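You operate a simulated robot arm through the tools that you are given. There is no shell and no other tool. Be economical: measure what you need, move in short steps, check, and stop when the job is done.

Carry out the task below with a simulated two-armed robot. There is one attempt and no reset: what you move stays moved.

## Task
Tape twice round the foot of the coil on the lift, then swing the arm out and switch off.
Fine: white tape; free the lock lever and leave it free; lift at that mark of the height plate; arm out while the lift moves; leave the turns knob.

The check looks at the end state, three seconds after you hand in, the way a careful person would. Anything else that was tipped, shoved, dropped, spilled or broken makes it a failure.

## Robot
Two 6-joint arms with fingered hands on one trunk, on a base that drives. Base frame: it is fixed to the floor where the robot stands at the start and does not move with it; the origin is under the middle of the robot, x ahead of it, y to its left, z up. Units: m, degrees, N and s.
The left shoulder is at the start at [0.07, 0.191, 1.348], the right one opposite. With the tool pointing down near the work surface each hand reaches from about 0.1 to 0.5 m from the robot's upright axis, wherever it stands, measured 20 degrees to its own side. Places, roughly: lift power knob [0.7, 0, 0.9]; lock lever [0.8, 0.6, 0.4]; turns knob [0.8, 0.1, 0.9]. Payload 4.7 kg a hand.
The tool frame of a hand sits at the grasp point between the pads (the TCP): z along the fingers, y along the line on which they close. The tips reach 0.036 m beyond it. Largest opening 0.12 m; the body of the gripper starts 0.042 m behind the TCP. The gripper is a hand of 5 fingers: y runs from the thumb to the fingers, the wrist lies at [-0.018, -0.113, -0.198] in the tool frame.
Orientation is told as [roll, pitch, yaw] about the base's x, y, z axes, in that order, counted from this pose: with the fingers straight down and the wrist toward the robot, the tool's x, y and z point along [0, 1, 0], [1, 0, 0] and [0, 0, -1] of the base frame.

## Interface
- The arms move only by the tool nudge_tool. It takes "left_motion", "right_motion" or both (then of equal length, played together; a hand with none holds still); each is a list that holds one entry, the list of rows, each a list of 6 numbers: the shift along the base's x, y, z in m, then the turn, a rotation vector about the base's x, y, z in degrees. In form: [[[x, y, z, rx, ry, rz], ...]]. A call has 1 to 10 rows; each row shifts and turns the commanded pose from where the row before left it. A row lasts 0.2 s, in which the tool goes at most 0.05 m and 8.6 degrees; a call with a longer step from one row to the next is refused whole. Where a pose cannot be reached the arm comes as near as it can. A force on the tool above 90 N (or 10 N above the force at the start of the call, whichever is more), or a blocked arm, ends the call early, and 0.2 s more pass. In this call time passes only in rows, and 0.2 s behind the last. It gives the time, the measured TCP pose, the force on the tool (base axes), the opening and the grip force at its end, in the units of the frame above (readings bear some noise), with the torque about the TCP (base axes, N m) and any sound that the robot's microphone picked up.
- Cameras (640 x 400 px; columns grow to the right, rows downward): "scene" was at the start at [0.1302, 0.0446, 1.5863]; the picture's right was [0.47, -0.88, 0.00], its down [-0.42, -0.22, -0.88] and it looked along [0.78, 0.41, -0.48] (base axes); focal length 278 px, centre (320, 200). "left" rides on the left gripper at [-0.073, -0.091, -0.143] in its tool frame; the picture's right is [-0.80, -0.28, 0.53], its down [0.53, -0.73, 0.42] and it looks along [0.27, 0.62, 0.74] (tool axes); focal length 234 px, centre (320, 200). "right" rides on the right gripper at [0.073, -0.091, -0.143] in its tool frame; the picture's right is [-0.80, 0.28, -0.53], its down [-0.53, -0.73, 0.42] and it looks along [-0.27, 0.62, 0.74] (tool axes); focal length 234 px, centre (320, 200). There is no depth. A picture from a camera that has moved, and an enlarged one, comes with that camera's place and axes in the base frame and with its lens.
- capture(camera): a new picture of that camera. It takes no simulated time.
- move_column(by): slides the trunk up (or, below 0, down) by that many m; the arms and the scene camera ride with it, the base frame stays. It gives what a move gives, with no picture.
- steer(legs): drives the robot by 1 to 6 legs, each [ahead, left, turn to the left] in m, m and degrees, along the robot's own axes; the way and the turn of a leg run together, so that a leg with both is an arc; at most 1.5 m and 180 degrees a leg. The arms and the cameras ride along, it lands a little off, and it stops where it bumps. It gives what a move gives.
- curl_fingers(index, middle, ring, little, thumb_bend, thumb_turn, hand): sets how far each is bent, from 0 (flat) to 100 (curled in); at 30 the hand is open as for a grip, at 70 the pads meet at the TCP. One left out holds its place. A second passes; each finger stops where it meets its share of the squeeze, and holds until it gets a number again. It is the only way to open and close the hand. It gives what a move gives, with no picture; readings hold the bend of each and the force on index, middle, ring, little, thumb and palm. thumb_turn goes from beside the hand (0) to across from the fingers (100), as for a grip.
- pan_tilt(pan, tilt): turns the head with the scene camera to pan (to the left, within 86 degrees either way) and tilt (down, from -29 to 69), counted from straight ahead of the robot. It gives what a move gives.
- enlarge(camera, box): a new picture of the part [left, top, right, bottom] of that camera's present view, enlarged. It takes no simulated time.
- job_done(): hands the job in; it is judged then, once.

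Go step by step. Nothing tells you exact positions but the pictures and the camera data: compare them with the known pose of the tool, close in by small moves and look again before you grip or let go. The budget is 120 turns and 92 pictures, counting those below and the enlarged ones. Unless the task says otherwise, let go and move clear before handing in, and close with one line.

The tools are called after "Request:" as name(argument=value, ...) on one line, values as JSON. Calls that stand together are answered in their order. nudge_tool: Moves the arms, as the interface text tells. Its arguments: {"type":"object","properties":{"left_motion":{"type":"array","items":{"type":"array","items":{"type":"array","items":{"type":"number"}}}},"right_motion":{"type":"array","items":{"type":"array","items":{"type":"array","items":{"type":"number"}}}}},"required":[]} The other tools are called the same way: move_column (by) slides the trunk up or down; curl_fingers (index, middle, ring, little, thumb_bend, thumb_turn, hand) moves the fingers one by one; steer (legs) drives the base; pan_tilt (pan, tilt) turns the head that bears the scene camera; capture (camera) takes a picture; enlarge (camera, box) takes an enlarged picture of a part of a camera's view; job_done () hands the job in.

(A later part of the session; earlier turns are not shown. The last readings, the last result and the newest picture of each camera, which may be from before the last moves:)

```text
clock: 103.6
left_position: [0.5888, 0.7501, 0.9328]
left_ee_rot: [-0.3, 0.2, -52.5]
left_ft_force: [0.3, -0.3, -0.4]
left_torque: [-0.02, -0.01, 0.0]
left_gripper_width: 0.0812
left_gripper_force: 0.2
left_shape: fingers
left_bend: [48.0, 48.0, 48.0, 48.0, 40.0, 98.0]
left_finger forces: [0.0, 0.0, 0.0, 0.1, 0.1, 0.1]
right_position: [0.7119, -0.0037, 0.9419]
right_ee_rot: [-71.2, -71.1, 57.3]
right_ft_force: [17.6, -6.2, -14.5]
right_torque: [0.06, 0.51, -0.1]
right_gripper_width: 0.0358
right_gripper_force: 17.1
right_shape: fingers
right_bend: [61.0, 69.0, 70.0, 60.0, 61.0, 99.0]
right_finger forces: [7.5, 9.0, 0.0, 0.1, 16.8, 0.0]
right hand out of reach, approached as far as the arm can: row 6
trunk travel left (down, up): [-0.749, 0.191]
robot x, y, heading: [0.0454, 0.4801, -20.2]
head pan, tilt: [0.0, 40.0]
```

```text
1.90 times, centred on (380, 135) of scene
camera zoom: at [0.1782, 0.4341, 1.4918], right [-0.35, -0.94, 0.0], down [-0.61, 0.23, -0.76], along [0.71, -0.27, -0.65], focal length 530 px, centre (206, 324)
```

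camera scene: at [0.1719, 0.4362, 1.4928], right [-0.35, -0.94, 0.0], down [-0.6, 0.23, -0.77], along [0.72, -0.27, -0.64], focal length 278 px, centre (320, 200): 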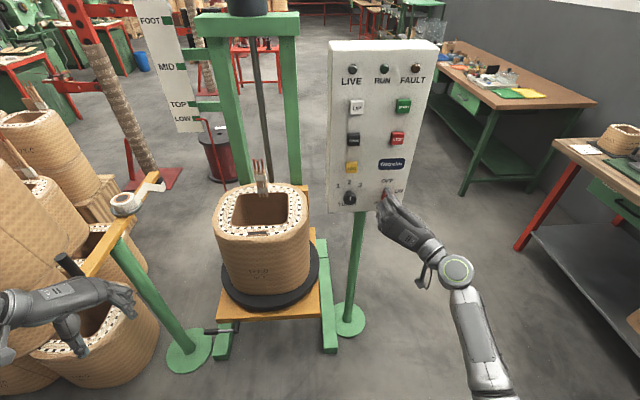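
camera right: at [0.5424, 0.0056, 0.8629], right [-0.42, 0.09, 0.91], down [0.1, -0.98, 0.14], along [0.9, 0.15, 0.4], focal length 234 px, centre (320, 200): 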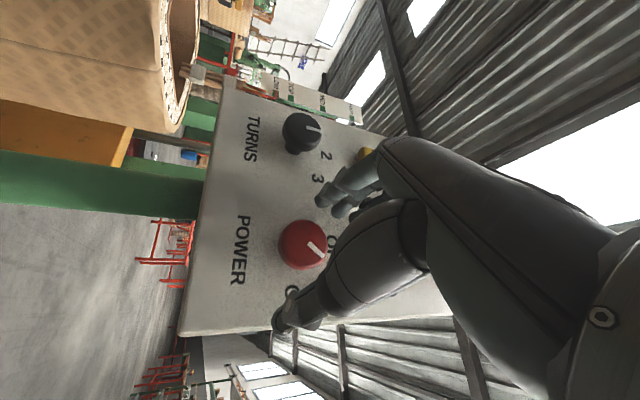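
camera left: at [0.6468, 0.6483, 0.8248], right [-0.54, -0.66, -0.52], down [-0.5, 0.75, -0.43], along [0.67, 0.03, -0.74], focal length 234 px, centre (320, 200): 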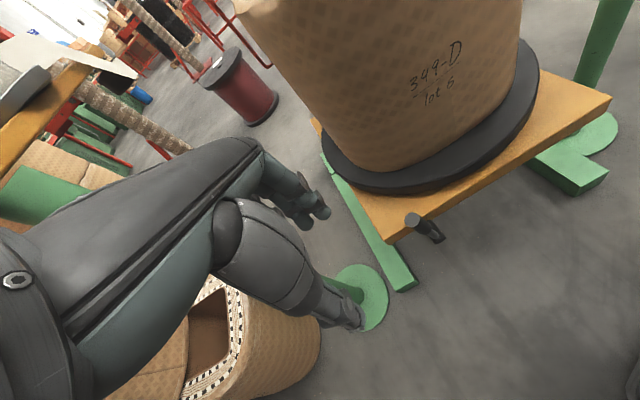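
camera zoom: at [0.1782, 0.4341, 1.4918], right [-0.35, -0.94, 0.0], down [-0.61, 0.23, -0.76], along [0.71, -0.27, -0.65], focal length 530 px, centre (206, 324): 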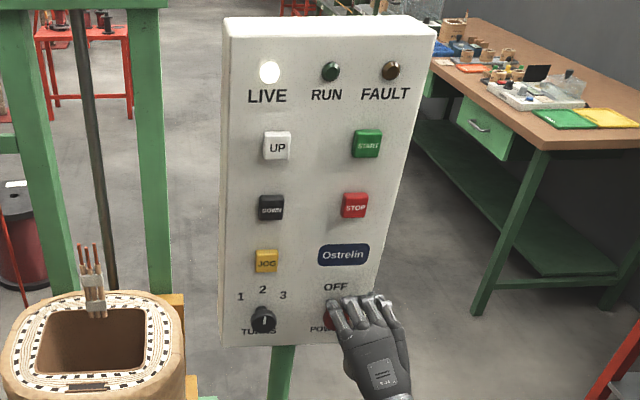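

LIVE is lit, so power is on. I'll release the knob, back away, form a pointing hand and raise toward the UP button.

Request:
curl_fingers(hand="right", index=30, middle=30, ring=30, little=30, thumb_bend=30)

Request:
steer(legs=[[-0.1, 0, 0], [0, 0.1, 0]])

Request:
curl_fingers(hand="right", index=45, middle=95, ring=95, little=95, thumb_bend=60, thumb_turn=40)

Request:
move_column(by=0.19)

Request:
nudge_tool(right_motion=[[[0, 0, 0.03, 0, 0, 0], [0, 0, 0.03, 0, 0, 0]]])

Request:
capture(camera="scene")

Request:
capture(camera="right")

```text
clock: 104.6
left_position: [0.586, 0.7511, 0.9344]
left_ee_rot: [-0.2, 0.0, -52.6]
left_ft_force: [0.6, 0.1, 1.1]
left_torque: [0.02, 0.02, 0.03]
left_gripper_width: 0.081
left_gripper_force: 0.2
left_shape: fingers
left_bend: [48.0, 48.0, 48.0, 48.0, 40.0, 98.0]
left_finger forces: [0.0, 0.0, 0.0, 0.0, 0.1, 0.0]
right_position: [0.7076, -0.003, 0.9489]
right_ee_rot: [-73.1, -71.2, 59.1]
right_ft_force: [0.7, 0.7, -0.3]
right_torque: [-0.04, 0.0, -0.03]
right_gripper_width: 0.1223
right_gripper_force: 0.1
right_shape: fingers
right_bend: [30.0, 30.0, 30.0, 30.0, 30.0, 96.0]
right_finger forces: [0.1, 0.0, 0.0, 0.0, 0.0, 0.0]
trunk travel left (down, up): [-0.749, 0.191]
robot x, y, heading: [0.0456, 0.481, -20.8]
head pan, tilt: [0.0, 40.0]
```

```text
clock: 106.5
left_position: [0.5249, 0.881, 0.9353]
left_ee_rot: [-0.2, 0.0, -52.5]
left_ft_force: [-0.2, 0.7, 0.0]
left_torque: [0.0, -0.01, 0.0]
left_gripper_width: 0.0815
left_gripper_force: 0.1
left_shape: fingers
left_bend: [48.0, 48.0, 48.0, 48.0, 40.0, 98.0]
left_finger forces: [0.0, 0.0, 0.0, 0.0, 0.1, 0.0]
right_position: [0.648, 0.1273, 0.9497]
right_ee_rot: [-73.2, -71.2, 59.3]
right_ft_force: [0.0, 0.1, 0.0]
right_torque: [0.01, -0.02, 0.01]
right_gripper_width: 0.1219
right_gripper_force: 0.0
right_shape: fingers
right_bend: [30.0, 30.0, 30.0, 30.0, 30.0, 96.0]
right_finger forces: [0.0, 0.0, 0.0, 0.0, 0.1, 0.0]
trunk travel left (down, up): [-0.749, 0.191]
robot x, y, heading: [-0.0097, 0.609, -20.2]
head pan, tilt: [0.0, 40.0]
```

```text
clock: 107.5
left_position: [0.5251, 0.8797, 0.9348]
left_ee_rot: [-0.3, 0.1, -52.5]
left_ft_force: [0.0, 0.4, 0.1]
left_torque: [0.0, 0.01, 0.0]
left_gripper_width: 0.0814
left_gripper_force: 0.2
left_shape: fingers
left_bend: [48.0, 48.0, 48.0, 48.0, 40.0, 98.0]
left_finger forces: [0.1, 0.1, 0.1, 0.0, 0.0, 0.0]
right_position: [0.6489, 0.1271, 0.9493]
right_ee_rot: [-73.2, -71.1, 59.2]
right_ft_force: [-0.9, -0.8, -0.5]
right_torque: [0.01, 0.01, 0.01]
right_gripper_width: 0.093
right_gripper_force: 0.1
right_shape: fingers
right_bend: [45.0, 95.0, 95.0, 95.0, 60.0, 41.0]
right_finger forces: [0.0, 0.1, 0.1, 0.1, 0.1, 0.0]
trunk travel left (down, up): [-0.749, 0.191]
robot x, y, heading: [-0.0121, 0.6092, -20.4]
head pan, tilt: [0.0, 40.0]
```

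```text
clock: 109.6
left_position: [0.5254, 0.8812, 1.1258]
left_ee_rot: [-0.2, 0.0, -52.5]
left_ft_force: [0.0, 0.1, -0.1]
left_torque: [0.0, 0.01, 0.01]
left_gripper_width: 0.0812
left_gripper_force: 0.1
left_shape: fingers
left_bend: [48.0, 48.0, 48.0, 48.0, 40.0, 98.0]
left_finger forces: [0.1, 0.1, 0.0, 0.0, 0.0, 0.0]
right_position: [0.6493, 0.128, 1.1378]
right_ee_rot: [-73.2, -71.1, 59.3]
right_ft_force: [-0.1, -0.2, 1.1]
right_torque: [0.05, 0.03, 0.0]
right_gripper_width: 0.0931
right_gripper_force: 0.0
right_shape: fingers
right_bend: [45.0, 95.0, 95.0, 95.0, 60.0, 41.0]
right_finger forces: [0.1, 0.0, 0.0, 0.1, 0.0, 0.1]
trunk travel left (down, up): [-0.939, 0.001]
robot x, y, heading: [-0.0133, 0.6115, -20.4]
head pan, tilt: [0.0, 40.0]
```

```text
clock: 110.2
left_position: [0.5254, 0.8814, 1.1259]
left_ee_rot: [-0.2, -0.1, -52.5]
left_ft_force: [-0.1, 0.1, 0.3]
left_torque: [0.0, -0.01, 0.01]
left_gripper_width: 0.0814
left_gripper_force: 0.2
left_shape: fingers
left_bend: [48.0, 48.0, 48.0, 48.0, 40.0, 98.0]
left_finger forces: [0.0, 0.1, 0.0, 0.0, 0.0, 0.0]
right_position: [0.6488, 0.1273, 1.1989]
right_ee_rot: [-73.2, -71.1, 59.2]
right_ft_force: [-1.4, 0.2, -0.5]
right_torque: [-0.03, -0.01, 0.0]
right_gripper_width: 0.0927
right_gripper_force: 0.0
right_shape: fingers
right_bend: [45.0, 95.0, 95.0, 95.0, 60.0, 41.0]
right_finger forces: [0.0, 0.1, 0.0, 0.0, 0.0, 0.0]
trunk travel left (down, up): [-0.939, 0.001]
robot x, y, heading: [-0.0121, 0.6118, -20.5]
head pan, tilt: [0.0, 40.0]
```

```text
26 pictures are left
camera scene: at [0.1125, 0.5661, 1.6828], right [-0.35, -0.94, 0.0], down [-0.6, 0.22, -0.77], along [0.72, -0.27, -0.64], focal length 278 px, centre (320, 200)
```

scene: 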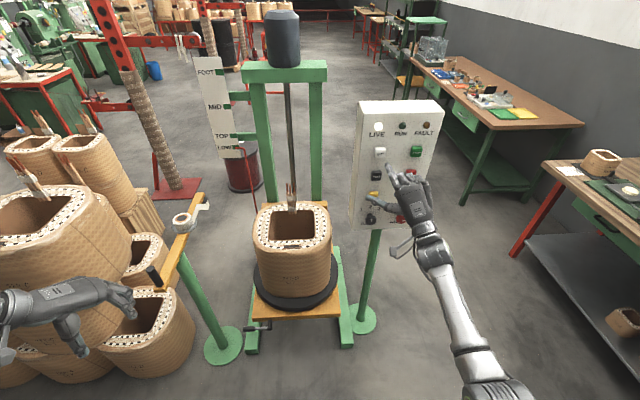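

```text
25 pictures are left
camera right: at [0.5114, 0.2058, 1.1033], right [-0.63, -0.53, 0.56], down [0.17, -0.8, -0.57], along [0.76, -0.26, 0.6], focal length 234 px, centre (320, 200)
```

right: 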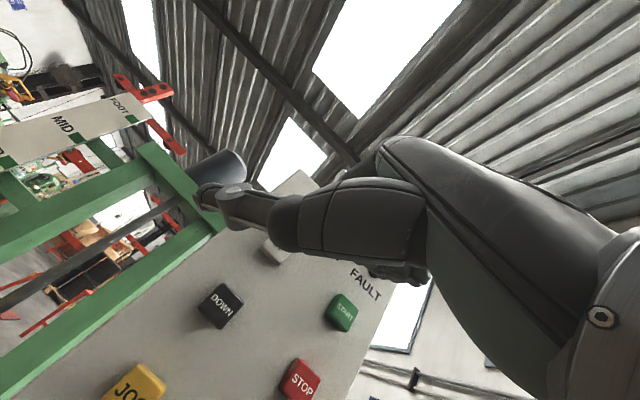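

The thumb sticks out sideways; I'll tuck it in and zoom on the fingertip versus UP.

Request:
curl_fingers(hand="right", thumb_turn=100, thumb_bend=85)

Request:
enlarge(camera="scene", box=[330, 90, 460, 250])

Request:
capture(camera="right")

```text
clock: 111.2
left_position: [0.5251, 0.8821, 1.1245]
left_ee_rot: [-0.2, 0.0, -52.5]
left_ft_force: [1.2, 0.0, 0.1]
left_torque: [0.0, 0.02, -0.01]
left_gripper_width: 0.0812
left_gripper_force: 0.2
left_shape: fingers
left_bend: [48.0, 48.0, 48.0, 48.0, 40.0, 98.0]
left_finger forces: [0.0, 0.0, 0.0, 0.1, 0.0, 0.0]
right_position: [0.6493, 0.1275, 1.199]
right_ee_rot: [-73.1, -71.1, 59.1]
right_ft_force: [0.5, 0.1, -0.5]
right_torque: [0.01, 0.02, 0.03]
right_gripper_width: 0.0175
right_gripper_force: 0.1
right_shape: fingers
right_bend: [45.0, 95.0, 95.0, 95.0, 85.0, 100.0]
right_finger forces: [0.0, 0.1, 0.0, 0.0, 0.1, 0.0]
trunk travel left (down, up): [-0.939, 0.001]
robot x, y, heading: [-0.0144, 0.6089, -20.6]
head pan, tilt: [0.0, 40.0]
```

```text
2.50 times, centred on (395, 170) of scene
camera zoom: at [0.1128, 0.5657, 1.6828], right [-0.35, -0.94, 0.0], down [-0.6, 0.22, -0.77], along [0.72, -0.27, -0.64], focal length 696 px, centre (132, 275)
```

zoom: 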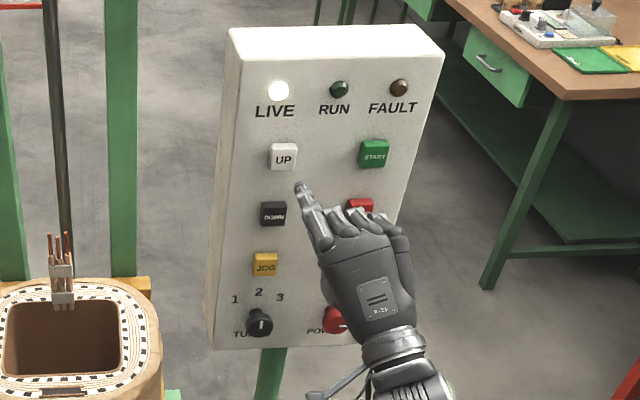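

```text
23 pictures are left
camera right: at [0.5116, 0.2056, 1.1029], right [-0.63, -0.53, 0.56], down [0.17, -0.8, -0.57], along [0.76, -0.26, 0.6], focal length 234 px, centre (320, 200)
```

right: 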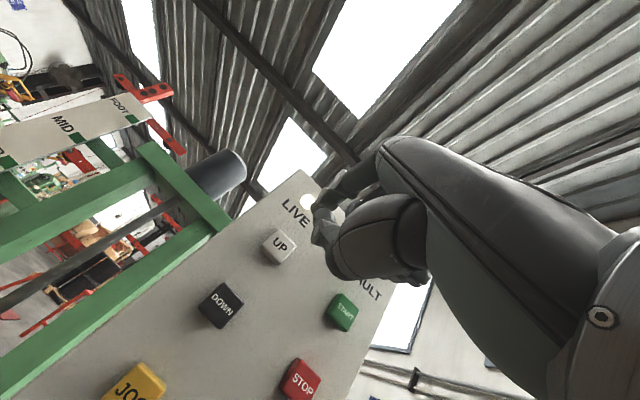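

Index tip is at about [0.693,0.139,1.239]; UP at [0.786,0.106,1.223]. That's 10 cm straight ahead and 1.6 cm down, so I'll press it gently.

Request:
nudge_tool(right_motion=[[[0.024, -0.009, -0.008, 0, 0, 0], [0.024, -0.009, -0.008, 0, 0, 0], [0.024, -0.009, 0, 0, 0, 0], [0.013, -0.005, 0, 0, 0, 0], [0.007, -0.0025, 0, 0, 0, 0]]])

Request:
enlarge(camera="scene", box=[190, 30, 460, 350])

```text
clock: 112.4
left_position: [0.5271, 0.8818, 1.1252]
left_ee_rot: [-0.2, -0.1, -52.5]
left_ft_force: [0.1, -0.3, -0.1]
left_torque: [-0.03, -0.01, 0.0]
left_gripper_width: 0.0813
left_gripper_force: 0.0
left_shape: fingers
left_bend: [48.0, 48.0, 48.0, 48.0, 40.0, 98.0]
left_finger forces: [0.0, 0.0, 0.0, 0.0, 0.0, 0.1]
right_position: [0.7046, 0.1082, 1.1889]
right_ee_rot: [-72.2, -70.7, 58.7]
right_ft_force: [0.0, -0.3, 0.3]
right_torque: [0.03, -0.02, 0.01]
right_gripper_width: 0.0173
right_gripper_force: 0.0
right_shape: fingers
right_bend: [45.0, 95.0, 95.0, 95.0, 85.0, 100.0]
right_finger forces: [0.0, 0.0, 0.0, 0.0, 0.0, 0.1]
right hand out of reach, approached as far as the arm can: row 3, 4, 5
trunk travel left (down, up): [-0.939, 0.001]
robot x, y, heading: [-0.0129, 0.6158, -20.5]
head pan, tilt: [0.0, 40.0]
```

```text
1.25 times, centred on (325, 190) of scene
camera zoom: at [0.1139, 0.5655, 1.6827], right [-0.35, -0.94, 0.0], down [-0.6, 0.22, -0.77], along [0.72, -0.27, -0.64], focal length 348 px, centre (314, 212)
```

zoom: 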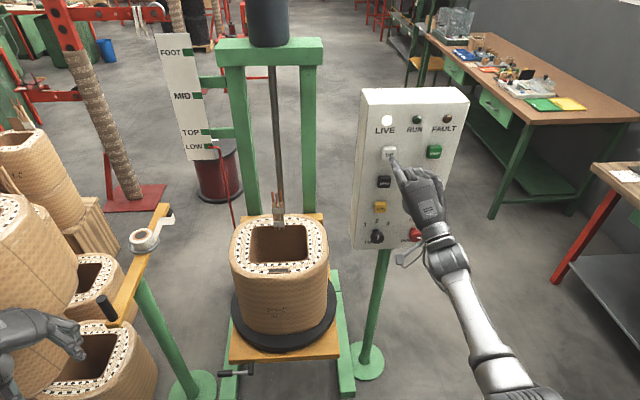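

The arm is at reach limit 4 cm short, so I'll creep forward with the base.

Request:
steer(legs=[[0.038, 0, 0]])

Request:
enlarge(camera="scene", box=[190, 30, 460, 350])

```text
clock: 113.3
left_position: [0.5597, 0.8703, 1.1246]
left_ee_rot: [-0.2, -0.1, -52.3]
left_ft_force: [-0.7, 0.9, 0.4]
left_torque: [-0.04, 0.03, -0.03]
left_gripper_width: 0.0815
left_gripper_force: 0.0
left_shape: fingers
left_bend: [48.0, 48.0, 48.0, 48.0, 40.0, 98.0]
left_finger forces: [0.1, 0.1, 0.2, 0.0, 0.0, 0.0]
right_position: [0.7393, 0.0972, 1.1928]
right_ee_rot: [-72.6, -70.6, 59.2]
right_ft_force: [-8.2, 0.6, 1.7]
right_torque: [0.0, -0.49, 0.12]
right_gripper_width: 0.0197
right_gripper_force: 5.4
right_shape: fingers
right_bend: [43.0, 95.0, 95.0, 95.0, 85.0, 100.0]
right_finger forces: [10.1, 0.1, 0.0, 0.1, 0.0, 0.0]
trunk travel left (down, up): [-0.939, 0.001]
robot x, y, heading: [0.0238, 0.5956, -20.3]
head pan, tilt: [0.0, 40.0]
heard: click
```

```text
1.25 times, centred on (325, 190) of scene
camera zoom: at [0.1472, 0.5549, 1.6831], right [-0.35, -0.94, 0.0], down [-0.6, 0.22, -0.77], along [0.72, -0.27, -0.64], focal length 348 px, centre (314, 212)
```

zoom: 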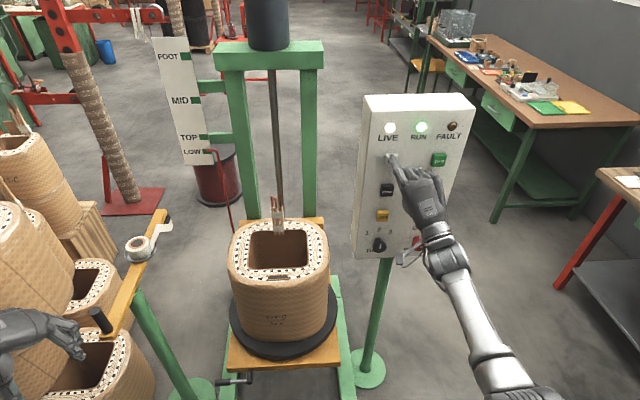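

It clicked and RUN is lit, so the lift is running while held. I'll hold for about 1.2 s and measure its speed.

Request:
nudge_tool(right_motion=[[[0, 0, 0, 0, 0, 0], [0, 0, 0, 0, 0, 0], [0, 0, 0, 0, 0, 0], [0, 0, 0, 0, 0, 0], [0, 0, 0, 0, 0, 0]]])

Request:
enlarge(camera="scene", box=[190, 30, 460, 350])

```text
clock: 114.5
left_position: [0.5583, 0.8688, 1.1255]
left_ee_rot: [-0.2, -0.1, -52.5]
left_ft_force: [-0.4, -0.1, 0.5]
left_torque: [0.02, 0.0, -0.03]
left_gripper_width: 0.081
left_gripper_force: 0.0
left_shape: fingers
left_bend: [48.0, 48.0, 48.0, 48.0, 40.0, 98.0]
left_finger forces: [0.0, 0.0, 0.1, 0.0, 0.1, 0.0]
right_position: [0.7389, 0.096, 1.1936]
right_ee_rot: [-72.6, -70.7, 59.2]
right_ft_force: [-5.1, 1.3, 1.1]
right_torque: [-0.09, -0.27, 0.14]
right_gripper_width: 0.0196
right_gripper_force: 3.8
right_shape: fingers
right_bend: [43.0, 95.0, 95.0, 95.0, 85.0, 100.0]
right_finger forces: [7.3, 0.0, 0.0, 0.0, 0.0, 0.0]
trunk travel left (down, up): [-0.939, 0.001]
robot x, y, heading: [0.0192, 0.5995, -20.3]
head pan, tilt: [0.0, 40.0]
```

```text
1.25 times, centred on (325, 190) of scene
camera zoom: at [0.1463, 0.5535, 1.683], right [-0.35, -0.94, 0.0], down [-0.6, 0.22, -0.77], along [0.72, -0.27, -0.64], focal length 348 px, centre (314, 212)
```

zoom: 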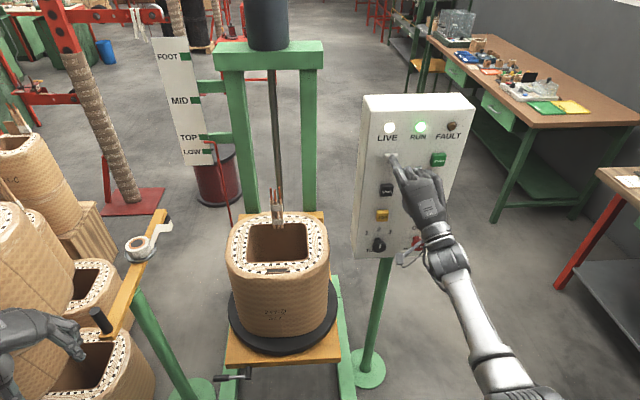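

It rises slowly. I'll hold on for about 6.6 s more, then check the pointer.

Request:
nudge_tool(right_motion=[[[0, 0, 0, 0, 0, 0], [0, 0, 0, 0, 0, 0], [0, 0, 0, 0, 0, 0], [0, 0, 0, 0, 0, 0], [0, 0, 0, 0, 0, 0], [0, 0, 0, 0, 0, 0], [0, 0, 0, 0, 0, 0], [0, 0, 0, 0, 0, 0], [0, 0, 0, 0, 0, 0], [0, 0, 0, 0, 0, 0]]])

Request:
nudge_tool(right_motion=[[[0, 0, 0, 0, 0, 0], [0, 0, 0, 0, 0, 0], [0, 0, 0, 0, 0, 0], [0, 0, 0, 0, 0, 0], [0, 0, 0, 0, 0, 0], [0, 0, 0, 0, 0, 0], [0, 0, 0, 0, 0, 0], [0, 0, 0, 0, 0, 0], [0, 0, 0, 0, 0, 0], [0, 0, 0, 0, 0, 0]]])

Request:
enlarge(camera="scene", box=[180, 40, 340, 240])

```text
clock: 116.7
left_position: [0.5583, 0.8699, 1.1253]
left_ee_rot: [-0.1, -0.1, -52.4]
left_ft_force: [-0.8, -0.2, 0.1]
left_torque: [-0.03, -0.03, 0.0]
left_gripper_width: 0.0811
left_gripper_force: 0.1
left_shape: fingers
left_bend: [48.0, 48.0, 48.0, 48.0, 40.0, 98.0]
left_finger forces: [0.1, 0.1, 0.1, 0.0, 0.0, 0.0]
right_position: [0.7391, 0.0964, 1.1933]
right_ee_rot: [-72.6, -70.8, 59.2]
right_ft_force: [-5.3, 1.8, 2.8]
right_torque: [-0.03, -0.31, 0.15]
right_gripper_width: 0.0198
right_gripper_force: 3.8
right_shape: fingers
right_bend: [43.0, 95.0, 95.0, 95.0, 85.0, 100.0]
right_finger forces: [7.8, 0.1, 0.1, 0.1, 0.1, 0.0]
trunk travel left (down, up): [-0.939, 0.001]
robot x, y, heading: [0.0215, 0.5946, -20.5]
head pan, tilt: [0.0, 40.0]
```

```text
clock: 118.9
left_position: [0.5597, 0.8684, 1.1249]
left_ee_rot: [-0.2, -0.2, -52.6]
left_ft_force: [-0.1, 0.1, 0.1]
left_torque: [0.02, -0.01, 0.0]
left_gripper_width: 0.0813
left_gripper_force: 0.0
left_shape: fingers
left_bend: [48.0, 48.0, 48.0, 48.0, 40.0, 98.0]
left_finger forces: [0.0, 0.0, 0.1, 0.0, 0.0, 0.1]
right_position: [0.7377, 0.0962, 1.1936]
right_ee_rot: [-72.6, -70.7, 59.1]
right_ft_force: [-5.5, 2.1, 1.3]
right_torque: [-0.03, -0.29, 0.14]
right_gripper_width: 0.0199
right_gripper_force: 3.3
right_shape: fingers
right_bend: [43.0, 95.0, 95.0, 95.0, 85.0, 100.0]
right_finger forces: [7.8, 0.1, 0.1, 0.0, 0.0, 0.0]
trunk travel left (down, up): [-0.939, 0.001]
robot x, y, heading: [0.0213, 0.5975, -20.4]
head pan, tilt: [0.0, 40.0]
```

```text
2.00 times, centred on (260, 140) of scene
camera zoom: at [0.1464, 0.5535, 1.683], right [-0.35, -0.94, 0.0], down [-0.6, 0.22, -0.77], along [0.72, -0.27, -0.64], focal length 557 px, centre (440, 320)
```

zoom: 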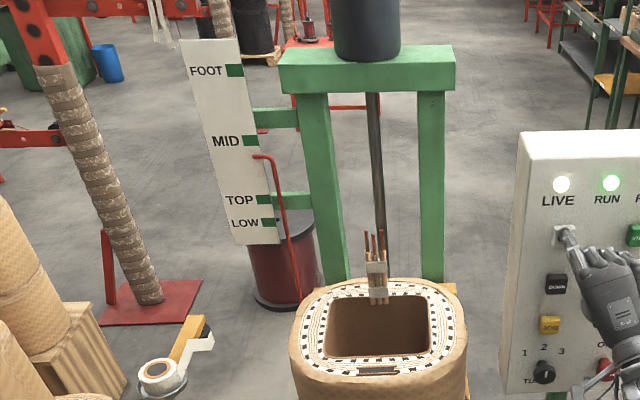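

The pointer is a bit below MID, rising about 12 px/s in this view, with FOOT 86 px away. I'll hold 4.4 s more and check again.

Request:
nudge_tool(right_motion=[[[0, 0, 0, 0, 0, 0], [0, 0, 0, 0, 0, 0], [0, 0, 0, 0, 0, 0], [0, 0, 0, 0, 0, 0], [0, 0, 0, 0, 0, 0], [0, 0, 0, 0, 0, 0], [0, 0, 0, 0, 0, 0], [0, 0, 0, 0, 0, 0], [0, 0, 0, 0, 0, 0], [0, 0, 0, 0, 0, 0]]])

Request:
nudge_tool(right_motion=[[[0, 0, 0, 0, 0, 0], [0, 0, 0, 0, 0, 0], [0, 0, 0, 0, 0, 0], [0, 0, 0, 0, 0, 0], [0, 0, 0, 0, 0, 0], [0, 0, 0, 0, 0, 0], [0, 0, 0, 0, 0, 0], [0, 0, 0, 0, 0, 0], [0, 0, 0, 0, 0, 0], [0, 0, 0, 0, 0, 0]]])

Request:
enlarge(camera="scene", box=[180, 40, 340, 240])

```text
clock: 121.1
left_position: [0.5589, 0.8698, 1.1251]
left_ee_rot: [-0.2, -0.1, -52.6]
left_ft_force: [-0.4, 0.3, 0.2]
left_torque: [-0.01, -0.03, -0.02]
left_gripper_width: 0.0812
left_gripper_force: 0.0
left_shape: fingers
left_bend: [48.0, 48.0, 48.0, 48.0, 40.0, 98.0]
left_finger forces: [0.0, 0.1, 0.0, 0.1, 0.1, 0.0]
right_position: [0.7378, 0.0952, 1.1925]
right_ee_rot: [-72.7, -70.7, 59.2]
right_ft_force: [-5.0, 1.4, 2.7]
right_torque: [-0.01, -0.29, 0.13]
right_gripper_width: 0.0198
right_gripper_force: 4.5
right_shape: fingers
right_bend: [43.0, 95.0, 95.0, 95.0, 85.0, 100.0]
right_finger forces: [7.8, 0.1, 0.1, 0.1, 0.0, 0.0]
trunk travel left (down, up): [-0.939, 0.001]
robot x, y, heading: [0.025, 0.5961, -20.2]
head pan, tilt: [0.0, 40.0]
```

```text
clock: 123.3
left_position: [0.5597, 0.8694, 1.1255]
left_ee_rot: [-0.2, -0.1, -52.5]
left_ft_force: [-0.5, -0.1, 0.0]
left_torque: [0.0, 0.0, 0.03]
left_gripper_width: 0.0812
left_gripper_force: 0.1
left_shape: fingers
left_bend: [48.0, 48.0, 48.0, 48.0, 40.0, 98.0]
left_finger forces: [0.0, 0.1, 0.1, 0.0, 0.1, 0.0]
right_position: [0.7387, 0.097, 1.1921]
right_ee_rot: [-72.6, -70.7, 59.1]
right_ft_force: [-5.6, 1.8, 2.7]
right_torque: [-0.05, -0.34, 0.1]
right_gripper_width: 0.0199
right_gripper_force: 3.7
right_shape: fingers
right_bend: [43.0, 95.0, 95.0, 95.0, 85.0, 100.0]
right_finger forces: [7.8, 0.1, 0.1, 0.0, 0.1, 0.1]
trunk travel left (down, up): [-0.939, 0.001]
robot x, y, heading: [0.0196, 0.5995, -20.5]
head pan, tilt: [0.0, 40.0]
```

```text
2.00 times, centred on (260, 140) of scene
camera zoom: at [0.1464, 0.5535, 1.683], right [-0.35, -0.94, 0.0], down [-0.6, 0.22, -0.77], along [0.72, -0.27, -0.64], focal length 557 px, centre (440, 320)
```

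zoom: 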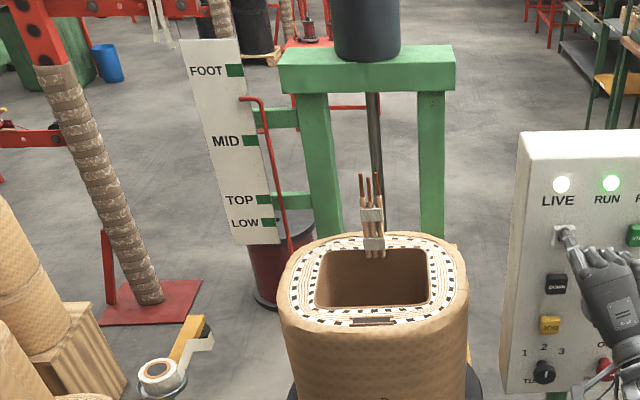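

The pointer is 28 px below FOOT, about 2 s away. I'll hold 1.6 s and release, aiming to land on or just under the mark.

Request:
nudge_tool(right_motion=[[[0, 0, 0, 0, 0, 0], [0, 0, 0, 0, 0, 0], [0, 0, 0, 0, 0, 0], [0, 0, 0, 0, 0, 0], [0, 0, 0, 0, 0, 0], [0, 0, 0, 0, 0, 0], [0, 0, 0, 0, 0, 0], [0, 0, 0, 0, 0, 0], [-0.02, 0.007, 0, 0, 0, 0], [-0.02, 0.007, 0, 0, 0, 0]]])

Request:
enlarge(camera="scene", box=[180, 40, 340, 240])

```text
clock: 125.5
left_position: [0.5594, 0.8689, 1.1253]
left_ee_rot: [-0.1, -0.1, -52.4]
left_ft_force: [0.7, -0.1, 0.2]
left_torque: [0.0, -0.06, 0.01]
left_gripper_width: 0.0814
left_gripper_force: 0.1
left_shape: fingers
left_bend: [48.0, 48.0, 48.0, 48.0, 40.0, 98.0]
left_finger forces: [0.1, 0.0, 0.0, 0.0, 0.1, 0.0]
right_position: [0.6988, 0.1112, 1.1915]
right_ee_rot: [-72.6, -70.7, 59.3]
right_ft_force: [-0.7, 0.4, 0.4]
right_torque: [0.01, 0.0, -0.06]
right_gripper_width: 0.0176
right_gripper_force: 0.0
right_shape: fingers
right_bend: [45.0, 95.0, 95.0, 95.0, 85.0, 100.0]
right_finger forces: [0.0, 0.1, 0.0, 0.0, 0.1, 0.0]
trunk travel left (down, up): [-0.939, 0.001]
robot x, y, heading: [0.0241, 0.5982, -20.8]
head pan, tilt: [0.0, 40.0]
```

```text
2.00 times, centred on (260, 140) of scene
camera zoom: at [0.1463, 0.5533, 1.683], right [-0.35, -0.94, 0.0], down [-0.6, 0.22, -0.77], along [0.72, -0.27, -0.64], focal length 557 px, centre (440, 320)
```

zoom: 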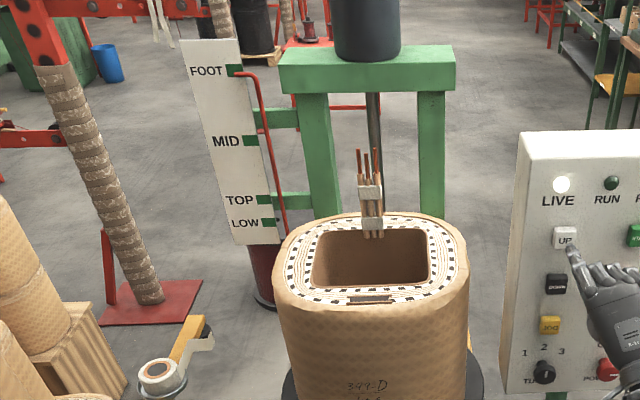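

The pointer sits on FOOT and RUN is off. Next is swinging the tape arm in by its handle, near [0.82,0.90,0.89]. I'll back off, lower, roll the right hand so it can clasp the upright handle, and turn toward it.

Request:
steer(legs=[[-0.25, 0, 0]])

Request:
move_column(by=-0.28)

Request:
nudge_tool(right_motion=[[[0, 0, 0, -7.5, 2.8, 0], [0, 0, 0, -7.5, 2.8, 0], [0, 0, 0, -7.5, 2.8, 0], [0, 0, 0, -7.5, 2.8, 0], [0, 0, 0, -7.5, 2.8, 0], [0, 0, 0, -7.5, 2.8, 0], [0, 0, 0, -7.5, 2.8, 0], [0, 0, 0, -7.5, 2.8, 0]]])

Request:
curl_fingers(hand="right", index=36, middle=36, ring=36, little=36, thumb_bend=36, thumb_turn=98)

Request:
steer(legs=[[0, 0, 40]])

Request:
capture(camera="scene")

```text
clock: 127.3
left_position: [0.328, 0.956, 1.1244]
left_ee_rot: [-0.1, 0.1, -52.5]
left_ft_force: [0.2, -0.2, -0.3]
left_torque: [0.04, 0.0, 0.0]
left_gripper_width: 0.0813
left_gripper_force: 0.1
left_shape: fingers
left_bend: [48.0, 48.0, 48.0, 48.0, 40.0, 98.0]
left_finger forces: [0.0, 0.0, 0.0, 0.0, 0.0, 0.0]
right_position: [0.4674, 0.1976, 1.1902]
right_ee_rot: [-72.1, -70.6, 58.7]
right_ft_force: [0.0, -0.4, 0.9]
right_torque: [0.03, -0.01, 0.01]
right_gripper_width: 0.0176
right_gripper_force: 0.2
right_shape: fingers
right_bend: [45.0, 95.0, 95.0, 95.0, 85.0, 100.0]
right_finger forces: [0.1, 0.1, 0.1, 0.0, 0.0, 0.0]
trunk travel left (down, up): [-0.939, 0.001]
robot x, y, heading: [-0.2093, 0.687, -20.2]
head pan, tilt: [0.0, 40.0]
```

```text
clock: 130.1
left_position: [0.3252, 0.9558, 0.8446]
left_ee_rot: [-0.2, -0.1, -52.5]
left_ft_force: [-0.3, -1.1, 0.2]
left_torque: [0.02, 0.04, 0.03]
left_gripper_width: 0.0811
left_gripper_force: 0.1
left_shape: fingers
left_bend: [48.0, 48.0, 48.0, 48.0, 40.0, 98.0]
left_finger forces: [0.0, 0.1, 0.0, 0.1, 0.0, 0.0]
right_position: [0.4662, 0.1992, 0.9116]
right_ee_rot: [-72.4, -70.7, 59.0]
right_ft_force: [-0.3, -0.3, 0.4]
right_torque: [-0.01, -0.01, 0.02]
right_gripper_width: 0.0174
right_gripper_force: 0.1
right_shape: fingers
right_bend: [45.0, 95.0, 95.0, 95.0, 85.0, 100.0]
right_finger forces: [0.0, 0.1, 0.1, 0.0, 0.0, 0.0]
trunk travel left (down, up): [-0.659, 0.281]
robot x, y, heading: [-0.2128, 0.6809, -20.2]
head pan, tilt: [0.0, 40.0]
```

```text
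clock: 131.9
left_position: [0.3256, 0.9555, 0.8456]
left_ee_rot: [-0.2, 0.0, -52.5]
left_ft_force: [-0.4, 0.0, 0.2]
left_torque: [0.01, -0.02, -0.02]
left_gripper_width: 0.081
left_gripper_force: 0.1
left_shape: fingers
left_bend: [48.0, 48.0, 48.0, 48.0, 40.0, 98.0]
left_finger forces: [0.0, 0.0, 0.0, 0.0, 0.0, 0.0]
right_position: [0.4662, 0.1987, 0.9113]
right_ee_rot: [-81.9, -6.9, 66.1]
right_ft_force: [-0.6, -0.1, 0.5]
right_torque: [0.02, -0.03, -0.01]
right_gripper_width: 0.0175
right_gripper_force: 0.0
right_shape: fingers
right_bend: [45.0, 95.0, 95.0, 95.0, 85.0, 100.0]
right_finger forces: [0.0, 0.0, 0.0, 0.0, 0.1, 0.1]
trunk travel left (down, up): [-0.659, 0.281]
robot x, y, heading: [-0.2137, 0.6896, -20.6]
head pan, tilt: [0.0, 40.0]
```

```text
clock: 132.9
left_position: [0.3265, 0.9558, 0.8449]
left_ee_rot: [-0.2, -0.1, -52.5]
left_ft_force: [-0.5, 0.3, 0.9]
left_torque: [-0.02, -0.03, -0.02]
left_gripper_width: 0.0812
left_gripper_force: 0.1
left_shape: fingers
left_bend: [48.0, 48.0, 48.0, 48.0, 40.0, 98.0]
left_finger forces: [0.0, 0.1, 0.0, 0.0, 0.0, 0.0]
right_position: [0.4649, 0.1992, 0.9121]
right_ee_rot: [-81.8, -7.1, 66.0]
right_ft_force: [0.2, -1.2, 1.0]
right_torque: [-0.01, -0.01, 0.0]
right_gripper_width: 0.1046
right_gripper_force: 0.1
right_shape: fingers
right_bend: [36.0, 36.0, 36.0, 36.0, 36.0, 96.0]
right_finger forces: [0.0, 0.0, 0.1, 0.0, 0.1, 0.0]
trunk travel left (down, up): [-0.659, 0.281]
robot x, y, heading: [-0.2165, 0.6875, -20.6]
head pan, tilt: [0.0, 40.0]
```

```text
clock: 135.3
left_position: [0.0204, 1.2407, 0.8448]
left_ee_rot: [-0.2, -0.1, -11.9]
left_ft_force: [-0.8, -0.7, 0.3]
left_torque: [-0.03, 0.03, 0.03]
left_gripper_width: 0.0814
left_gripper_force: 0.1
left_shape: fingers
left_bend: [48.0, 48.0, 48.0, 48.0, 40.0, 98.0]
left_finger forces: [0.0, 0.0, 0.0, 0.0, 0.0, 0.0]
right_position: [0.6189, 0.7569, 0.9113]
right_ee_rot: [-81.8, -7.1, 106.7]
right_ft_force: [0.4, -0.2, -0.2]
right_torque: [-0.03, -0.02, 0.02]
right_gripper_width: 0.1046
right_gripper_force: 0.1
right_shape: fingers
right_bend: [36.0, 36.0, 36.0, 36.0, 36.0, 96.0]
right_finger forces: [0.1, 0.1, 0.0, 0.0, 0.0, 0.1]
trunk travel left (down, up): [-0.659, 0.281]
robot x, y, heading: [-0.2108, 0.682, 20.3]
head pan, tilt: [0.0, 40.0]
```

```text
16 pictures are left
camera scene: at [-0.0864, 0.7337, 1.4028], right [0.34, -0.94, 0.0], down [-0.6, -0.22, -0.77], along [0.72, 0.26, -0.64], focal length 278 px, centre (320, 200)
```

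scene: 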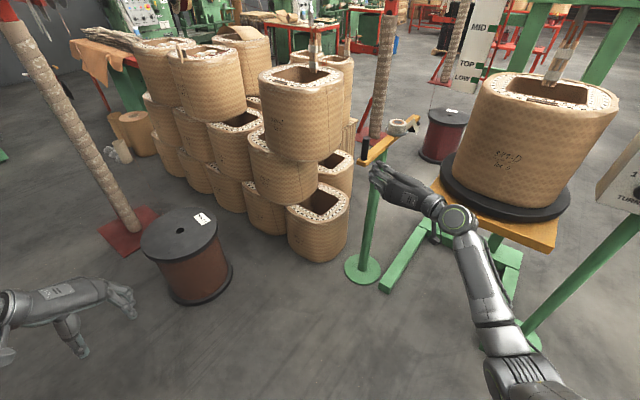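

The hand is rolled and pointing at the handle. I'll take a right-hand view to locate the handle precisely.

Request:
capture(camera="right")

Request:
enlarge(camera="scene", box=[330, 90, 450, 230])

```text
15 pictures are left
camera right: at [0.4974, 0.6317, 0.849], right [-0.44, 0.05, 0.9], down [0.7, -0.61, 0.38], along [0.57, 0.79, 0.23], focal length 234 px, centre (320, 200)
```

right: 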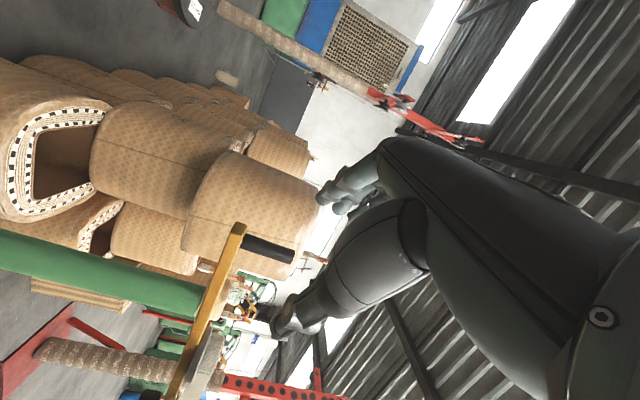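

```text
2.86 times, centred on (390, 160) of scene
camera zoom: at [-0.0864, 0.7337, 1.4028], right [0.34, -0.94, 0.0], down [-0.6, -0.22, -0.77], along [0.72, 0.26, -0.64], focal length 796 px, centre (120, 314)
```

zoom: 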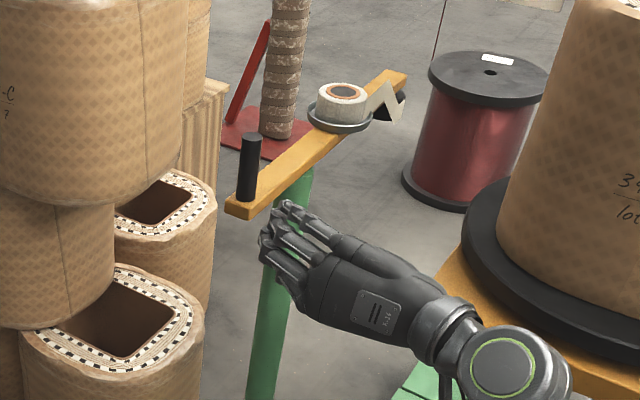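

The handle stands at [0.81,0.884], z 0.853 to 0.937. I'll drive so it enters between thumb and fingers.

Request:
steer(legs=[[0, 0.054, 0], [0.2, 0, 0]])

Request:
enlarge(camera="scene", box=[310, 90, 470, 250])

```text
clock: 136.3
left_position: [-0.0002, 1.2868, 0.8429]
left_ee_rot: [-0.4, 0.0, -10.7]
left_ft_force: [-0.2, 0.5, -0.5]
left_torque: [-0.02, -0.01, 0.03]
left_gripper_width: 0.0815
left_gripper_force: 0.1
left_shape: fingers
left_bend: [48.0, 48.0, 48.0, 48.0, 40.0, 98.0]
left_finger forces: [0.1, 0.0, 0.0, 0.0, 0.0, 0.1]
right_position: [0.6065, 0.8157, 0.9115]
right_ee_rot: [-81.8, -6.9, 107.7]
right_ft_force: [0.3, 0.3, -0.3]
right_torque: [0.03, 0.0, -0.01]
right_gripper_width: 0.1051
right_gripper_force: 0.0
right_shape: fingers
right_bend: [36.0, 36.0, 36.0, 36.0, 36.0, 96.0]
right_finger forces: [0.0, 0.0, 0.1, 0.0, 0.1, 0.0]
trunk travel left (down, up): [-0.659, 0.281]
robot x, y, heading: [-0.2253, 0.7216, 21.4]
head pan, tilt: [0.0, 40.0]
stopped in leg 1: the robot was blocked; the commanded pose is now the measured one
```

```text
2.50 times, centred on (390, 170) of scene
camera zoom: at [-0.0977, 0.7796, 1.4026], right [0.36, -0.93, 0.0], down [-0.6, -0.24, -0.77], along [0.71, 0.28, -0.64], focal length 696 px, centre (145, 275)
```

zoom: 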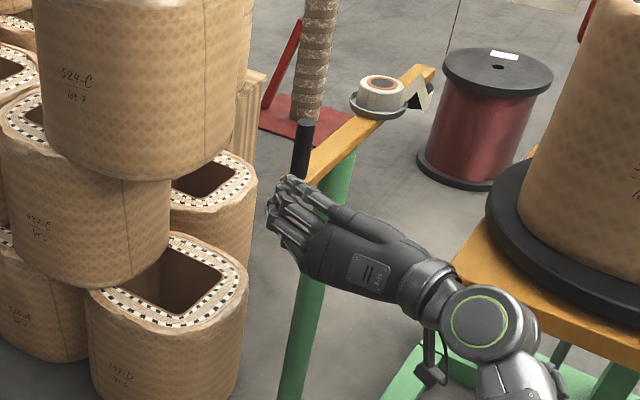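

The base was blocked while strafing left. I'll look left and down to see what it met.

Request:
pan_tilt(pan=75, tilt=60)

Request:
capture(camera="scene")

```text
clock: 137.8
left_position: [-0.001, 1.2865, 0.8449]
left_ee_rot: [-0.2, 0.0, -10.7]
left_ft_force: [-1.3, 0.3, -1.0]
left_torque: [0.0, -0.02, 0.0]
left_gripper_width: 0.0814
left_gripper_force: 0.1
left_shape: fingers
left_bend: [48.0, 48.0, 48.0, 48.0, 40.0, 98.0]
left_finger forces: [0.0, 0.0, 0.0, 0.0, 0.0, 0.0]
right_position: [0.6066, 0.8128, 0.9126]
right_ee_rot: [-82.1, -7.0, 107.7]
right_ft_force: [-0.9, 0.6, 0.1]
right_torque: [0.0, 0.0, 0.03]
right_gripper_width: 0.1047
right_gripper_force: 0.0
right_shape: fingers
right_bend: [36.0, 36.0, 36.0, 36.0, 36.0, 96.0]
right_finger forces: [0.0, 0.0, 0.1, 0.0, 0.0, 0.0]
trunk travel left (down, up): [-0.659, 0.281]
robot x, y, heading: [-0.2265, 0.7266, 21.4]
head pan, tilt: [75.0, 60.0]
```

```text
12 pictures are left
camera scene: at [-0.1841, 0.8119, 1.3761], right [0.99, 0.11, 0.0], down [0.09, -0.86, -0.5], along [-0.05, 0.5, -0.87], focal length 278 px, centre (320, 200)
```

scene: 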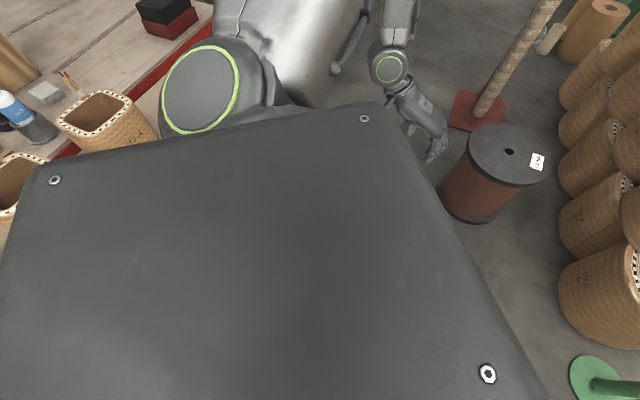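

A workbench stands behind-left and my left arm side met it; nothing looks displaced. The handle is now straight ahead of the hand, so I'll only go forward.

Request:
pan_tilt(pan=-5, tilt=40)

Request:
steer(legs=[[0.18, -0.008, 0]])

Request:
capture(camera="right")

```text
clock: 139.3
left_position: [-0.0016, 1.2861, 0.8451]
left_ee_rot: [-0.1, 0.1, -10.7]
left_ft_force: [0.5, 0.6, 0.4]
left_torque: [0.0, 0.02, 0.02]
left_gripper_width: 0.0811
left_gripper_force: 0.1
left_shape: fingers
left_bend: [48.0, 48.0, 48.0, 48.0, 40.0, 98.0]
left_finger forces: [0.0, 0.1, 0.0, 0.0, 0.0, 0.1]
right_position: [0.6077, 0.8121, 0.9105]
right_ee_rot: [-82.0, -6.9, 107.8]
right_ft_force: [-0.2, -0.1, -0.3]
right_torque: [0.01, -0.02, 0.01]
right_gripper_width: 0.1047
right_gripper_force: 0.1
right_shape: fingers
right_bend: [36.0, 36.0, 36.0, 36.0, 36.0, 96.0]
right_finger forces: [0.1, 0.0, 0.0, 0.0, 0.0, 0.0]
trunk travel left (down, up): [-0.659, 0.281]
robot x, y, heading: [-0.2233, 0.7254, 21.2]
head pan, tilt: [-5.0, 40.0]
```

```text
clock: 140.9
left_position: [0.1714, 1.3451, 0.8446]
left_ee_rot: [-0.2, 0.0, -10.8]
left_ft_force: [0.6, 0.0, -0.4]
left_torque: [0.01, 0.0, 0.0]
left_gripper_width: 0.0814
left_gripper_force: 0.0
left_shape: fingers
left_bend: [48.0, 48.0, 48.0, 48.0, 40.0, 98.0]
left_finger forces: [0.0, 0.0, 0.0, 0.0, 0.0, 0.0]
right_position: [0.7797, 0.8732, 0.9113]
right_ee_rot: [-81.9, -7.0, 107.8]
right_ft_force: [0.6, 0.2, -0.3]
right_torque: [0.04, 0.01, -0.02]
right_gripper_width: 0.1049
right_gripper_force: 0.1
right_shape: fingers
right_bend: [36.0, 36.0, 36.0, 36.0, 36.0, 96.0]
right_finger forces: [0.0, 0.0, 0.1, 0.1, 0.0, 0.0]
trunk travel left (down, up): [-0.659, 0.281]
robot x, y, heading: [-0.0475, 0.7833, 21.4]
head pan, tilt: [-5.0, 40.0]
```

```text
11 pictures are left
camera right: at [0.6607, 0.7463, 0.8488], right [-0.44, 0.04, 0.9], down [0.71, -0.6, 0.37], along [0.55, 0.8, 0.23], focal length 234 px, centre (320, 200)
```

right: 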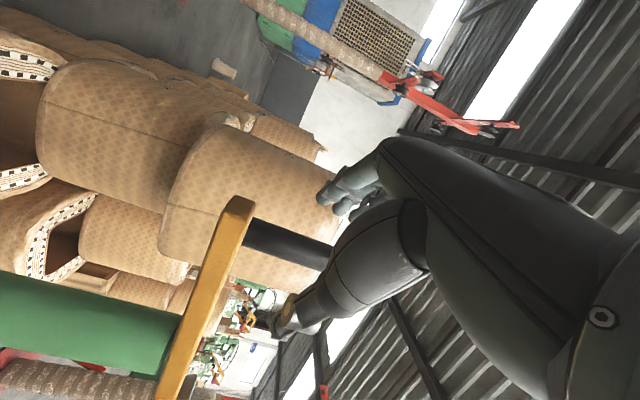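

The handle is centred between thumb and fingers. I'll advance 3.5 cm and close on it.

Request:
nudge_tool(right_motion=[[[0.017, 0.006, 0, 0, 0, 0], [0.016, 0.006, 0, 0, 0, 0]]])

Request:
curl_fingers(hand="right", index=72, middle=72, ring=72, little=72, thumb_bend=70)

```text
clock: 141.5
left_position: [0.1716, 1.3459, 0.844]
left_ee_rot: [-0.3, 0.1, -10.7]
left_ft_force: [-0.9, -0.1, 0.3]
left_torque: [0.03, 0.0, -0.03]
left_gripper_width: 0.0812
left_gripper_force: 0.2
left_shape: fingers
left_bend: [48.0, 48.0, 48.0, 48.0, 40.0, 98.0]
left_finger forces: [0.0, 0.0, 0.0, 0.1, 0.0, 0.1]
right_position: [0.8135, 0.8861, 0.9109]
right_ee_rot: [-82.0, -7.0, 107.8]
right_ft_force: [0.3, 0.2, -0.6]
right_torque: [0.01, -0.05, 0.0]
right_gripper_width: 0.105
right_gripper_force: 0.0
right_shape: fingers
right_bend: [36.0, 36.0, 36.0, 36.0, 36.0, 96.0]
right_finger forces: [0.0, 0.1, 0.0, 0.1, 0.0, 0.1]
trunk travel left (down, up): [-0.659, 0.281]
robot x, y, heading: [-0.0525, 0.7861, 21.2]
head pan, tilt: [-5.0, 40.0]
```

```text
clock: 142.5
left_position: [0.1719, 1.3441, 0.8441]
left_ee_rot: [-0.2, 0.0, -10.7]
left_ft_force: [-0.3, 0.6, 0.0]
left_torque: [0.03, 0.01, 0.02]
left_gripper_width: 0.0814
left_gripper_force: 0.1
left_shape: fingers
left_bend: [48.0, 48.0, 48.0, 48.0, 40.0, 98.0]
left_finger forces: [0.1, 0.1, 0.1, 0.1, 0.1, 0.0]
right_position: [0.8128, 0.8862, 0.9129]
right_ee_rot: [-82.1, -7.0, 107.7]
right_ft_force: [2.3, 2.3, 0.8]
right_torque: [0.03, -0.03, 0.0]
right_gripper_width: 0.0057
right_gripper_force: 4.5
right_shape: fingers
right_bend: [72.0, 72.0, 72.0, 72.0, 68.0, 100.0]
right_finger forces: [4.4, 0.0, 1.1, 0.1, 3.5, 0.0]
trunk travel left (down, up): [-0.659, 0.281]
robot x, y, heading: [-0.0525, 0.7861, 21.6]
head pan, tilt: [-5.0, 40.0]
```

The handle is gripped. The arm pivots about [0.965,0.84] with a 0.16 m handle radius. I'll move the handle along its arc with short base legs, clockwise from above.

Request:
steer(legs=[[0.028, 0.028, 0], [0.033, 0.021, 0]])

Request:
enlarge(camera="scene", box=[310, 70, 510, 250])

```text
clock: 143.8
left_position: [0.2094, 1.4112, 0.8447]
left_ee_rot: [-0.2, -0.1, -10.7]
left_ft_force: [-0.1, 1.7, 0.7]
left_torque: [0.04, -0.01, 0.0]
left_gripper_width: 0.0812
left_gripper_force: 0.0
left_shape: fingers
left_bend: [48.0, 48.0, 48.0, 48.0, 40.0, 98.0]
left_finger forces: [0.0, 0.0, 0.1, 0.1, 0.1, 0.0]
right_position: [0.8515, 0.9519, 0.9103]
right_ee_rot: [-81.8, -7.1, 107.8]
right_ft_force: [4.9, 0.2, -4.3]
right_torque: [-0.02, 0.02, 0.04]
right_gripper_width: 0.0079
right_gripper_force: 5.4
right_shape: fingers
right_bend: [72.0, 72.0, 72.0, 72.0, 67.0, 99.0]
right_finger forces: [3.1, 0.5, 1.8, 0.1, 5.4, 0.1]
trunk travel left (down, up): [-0.659, 0.281]
robot x, y, heading: [-0.0106, 0.8466, 21.1]
head pan, tilt: [-5.0, 40.0]
```

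```text
2.22 times, centred on (410, 160) of scene
camera zoom: at [0.1159, 0.8943, 1.4028], right [0.28, -0.96, 0.0], down [-0.62, -0.18, -0.77], along [0.73, 0.22, -0.64], focal length 619 px, centre (120, 289)
```

zoom: 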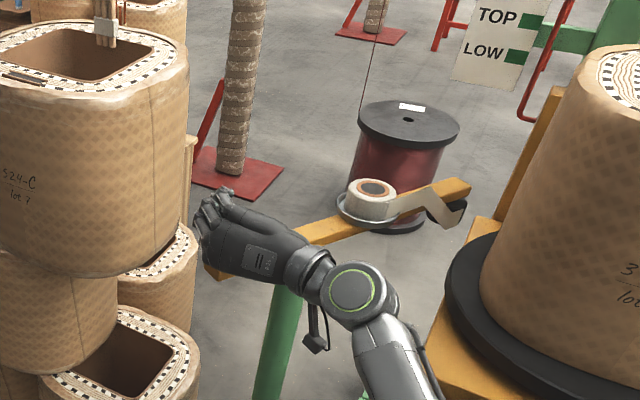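

The arm swings smoothly and is about 28° in. The coil stack is near my fingers' left side, so I'll check clearance with the hand camera.

Request:
capture(camera="right")

```text
9 pictures are left
camera right: at [0.7319, 0.8254, 0.8481], right [-0.44, 0.04, 0.9], down [0.71, -0.6, 0.37], along [0.55, 0.8, 0.23], focal length 234 px, centre (320, 200)
```

right: 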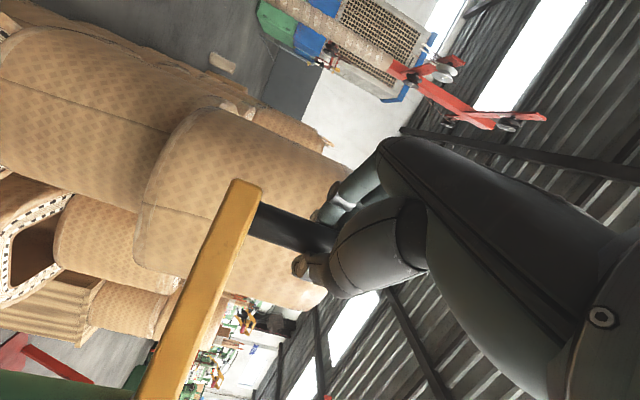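

The stack's nearest corner works out at about [1.08,1.05], so about 10 cm clearance remains at the end of the arc. Continuing.

Request:
steer(legs=[[0.037, 0.011, 0], [0.038, 0.003, 0]])

Request:
enlarge(camera="scene", box=[310, 70, 510, 250])

```text
clock: 145.2
left_position: [0.2728, 1.4524, 0.8444]
left_ee_rot: [-0.4, 0.0, -10.7]
left_ft_force: [-0.1, 1.2, 0.0]
left_torque: [-0.06, 0.01, 0.0]
left_gripper_width: 0.0809
left_gripper_force: 0.1
left_shape: fingers
left_bend: [48.0, 48.0, 48.0, 48.0, 40.0, 98.0]
left_finger forces: [0.0, 0.1, 0.0, 0.0, 0.1, 0.1]
right_position: [0.9133, 0.9932, 0.911]
right_ee_rot: [-81.9, -7.0, 107.8]
right_ft_force: [-1.2, -4.5, 3.4]
right_torque: [-0.09, 0.05, 0.11]
right_gripper_width: 0.0013
right_gripper_force: 2.0
right_shape: fingers
right_bend: [72.0, 72.0, 72.0, 72.0, 69.0, 100.0]
right_finger forces: [0.1, 0.0, 0.1, 0.0, 4.3, 0.0]
trunk travel left (down, up): [-0.659, 0.281]
robot x, y, heading: [0.0514, 0.8872, 21.4]
head pan, tilt: [-5.0, 40.0]
```

```text
2.22 times, centred on (410, 160) of scene
camera zoom: at [0.1794, 0.9356, 1.4029], right [0.28, -0.96, 0.0], down [-0.62, -0.18, -0.77], along [0.73, 0.22, -0.64], focal length 619 px, centre (120, 289)
```

zoom: 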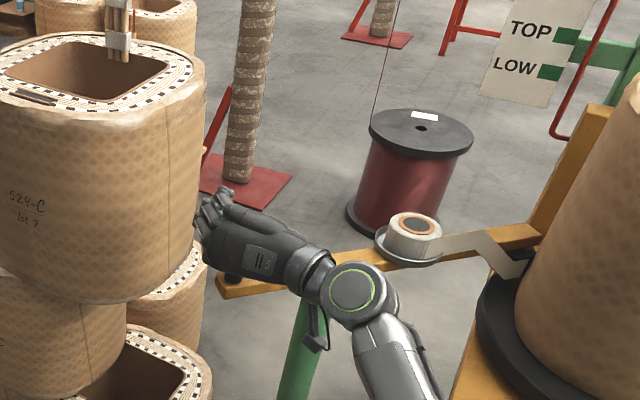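

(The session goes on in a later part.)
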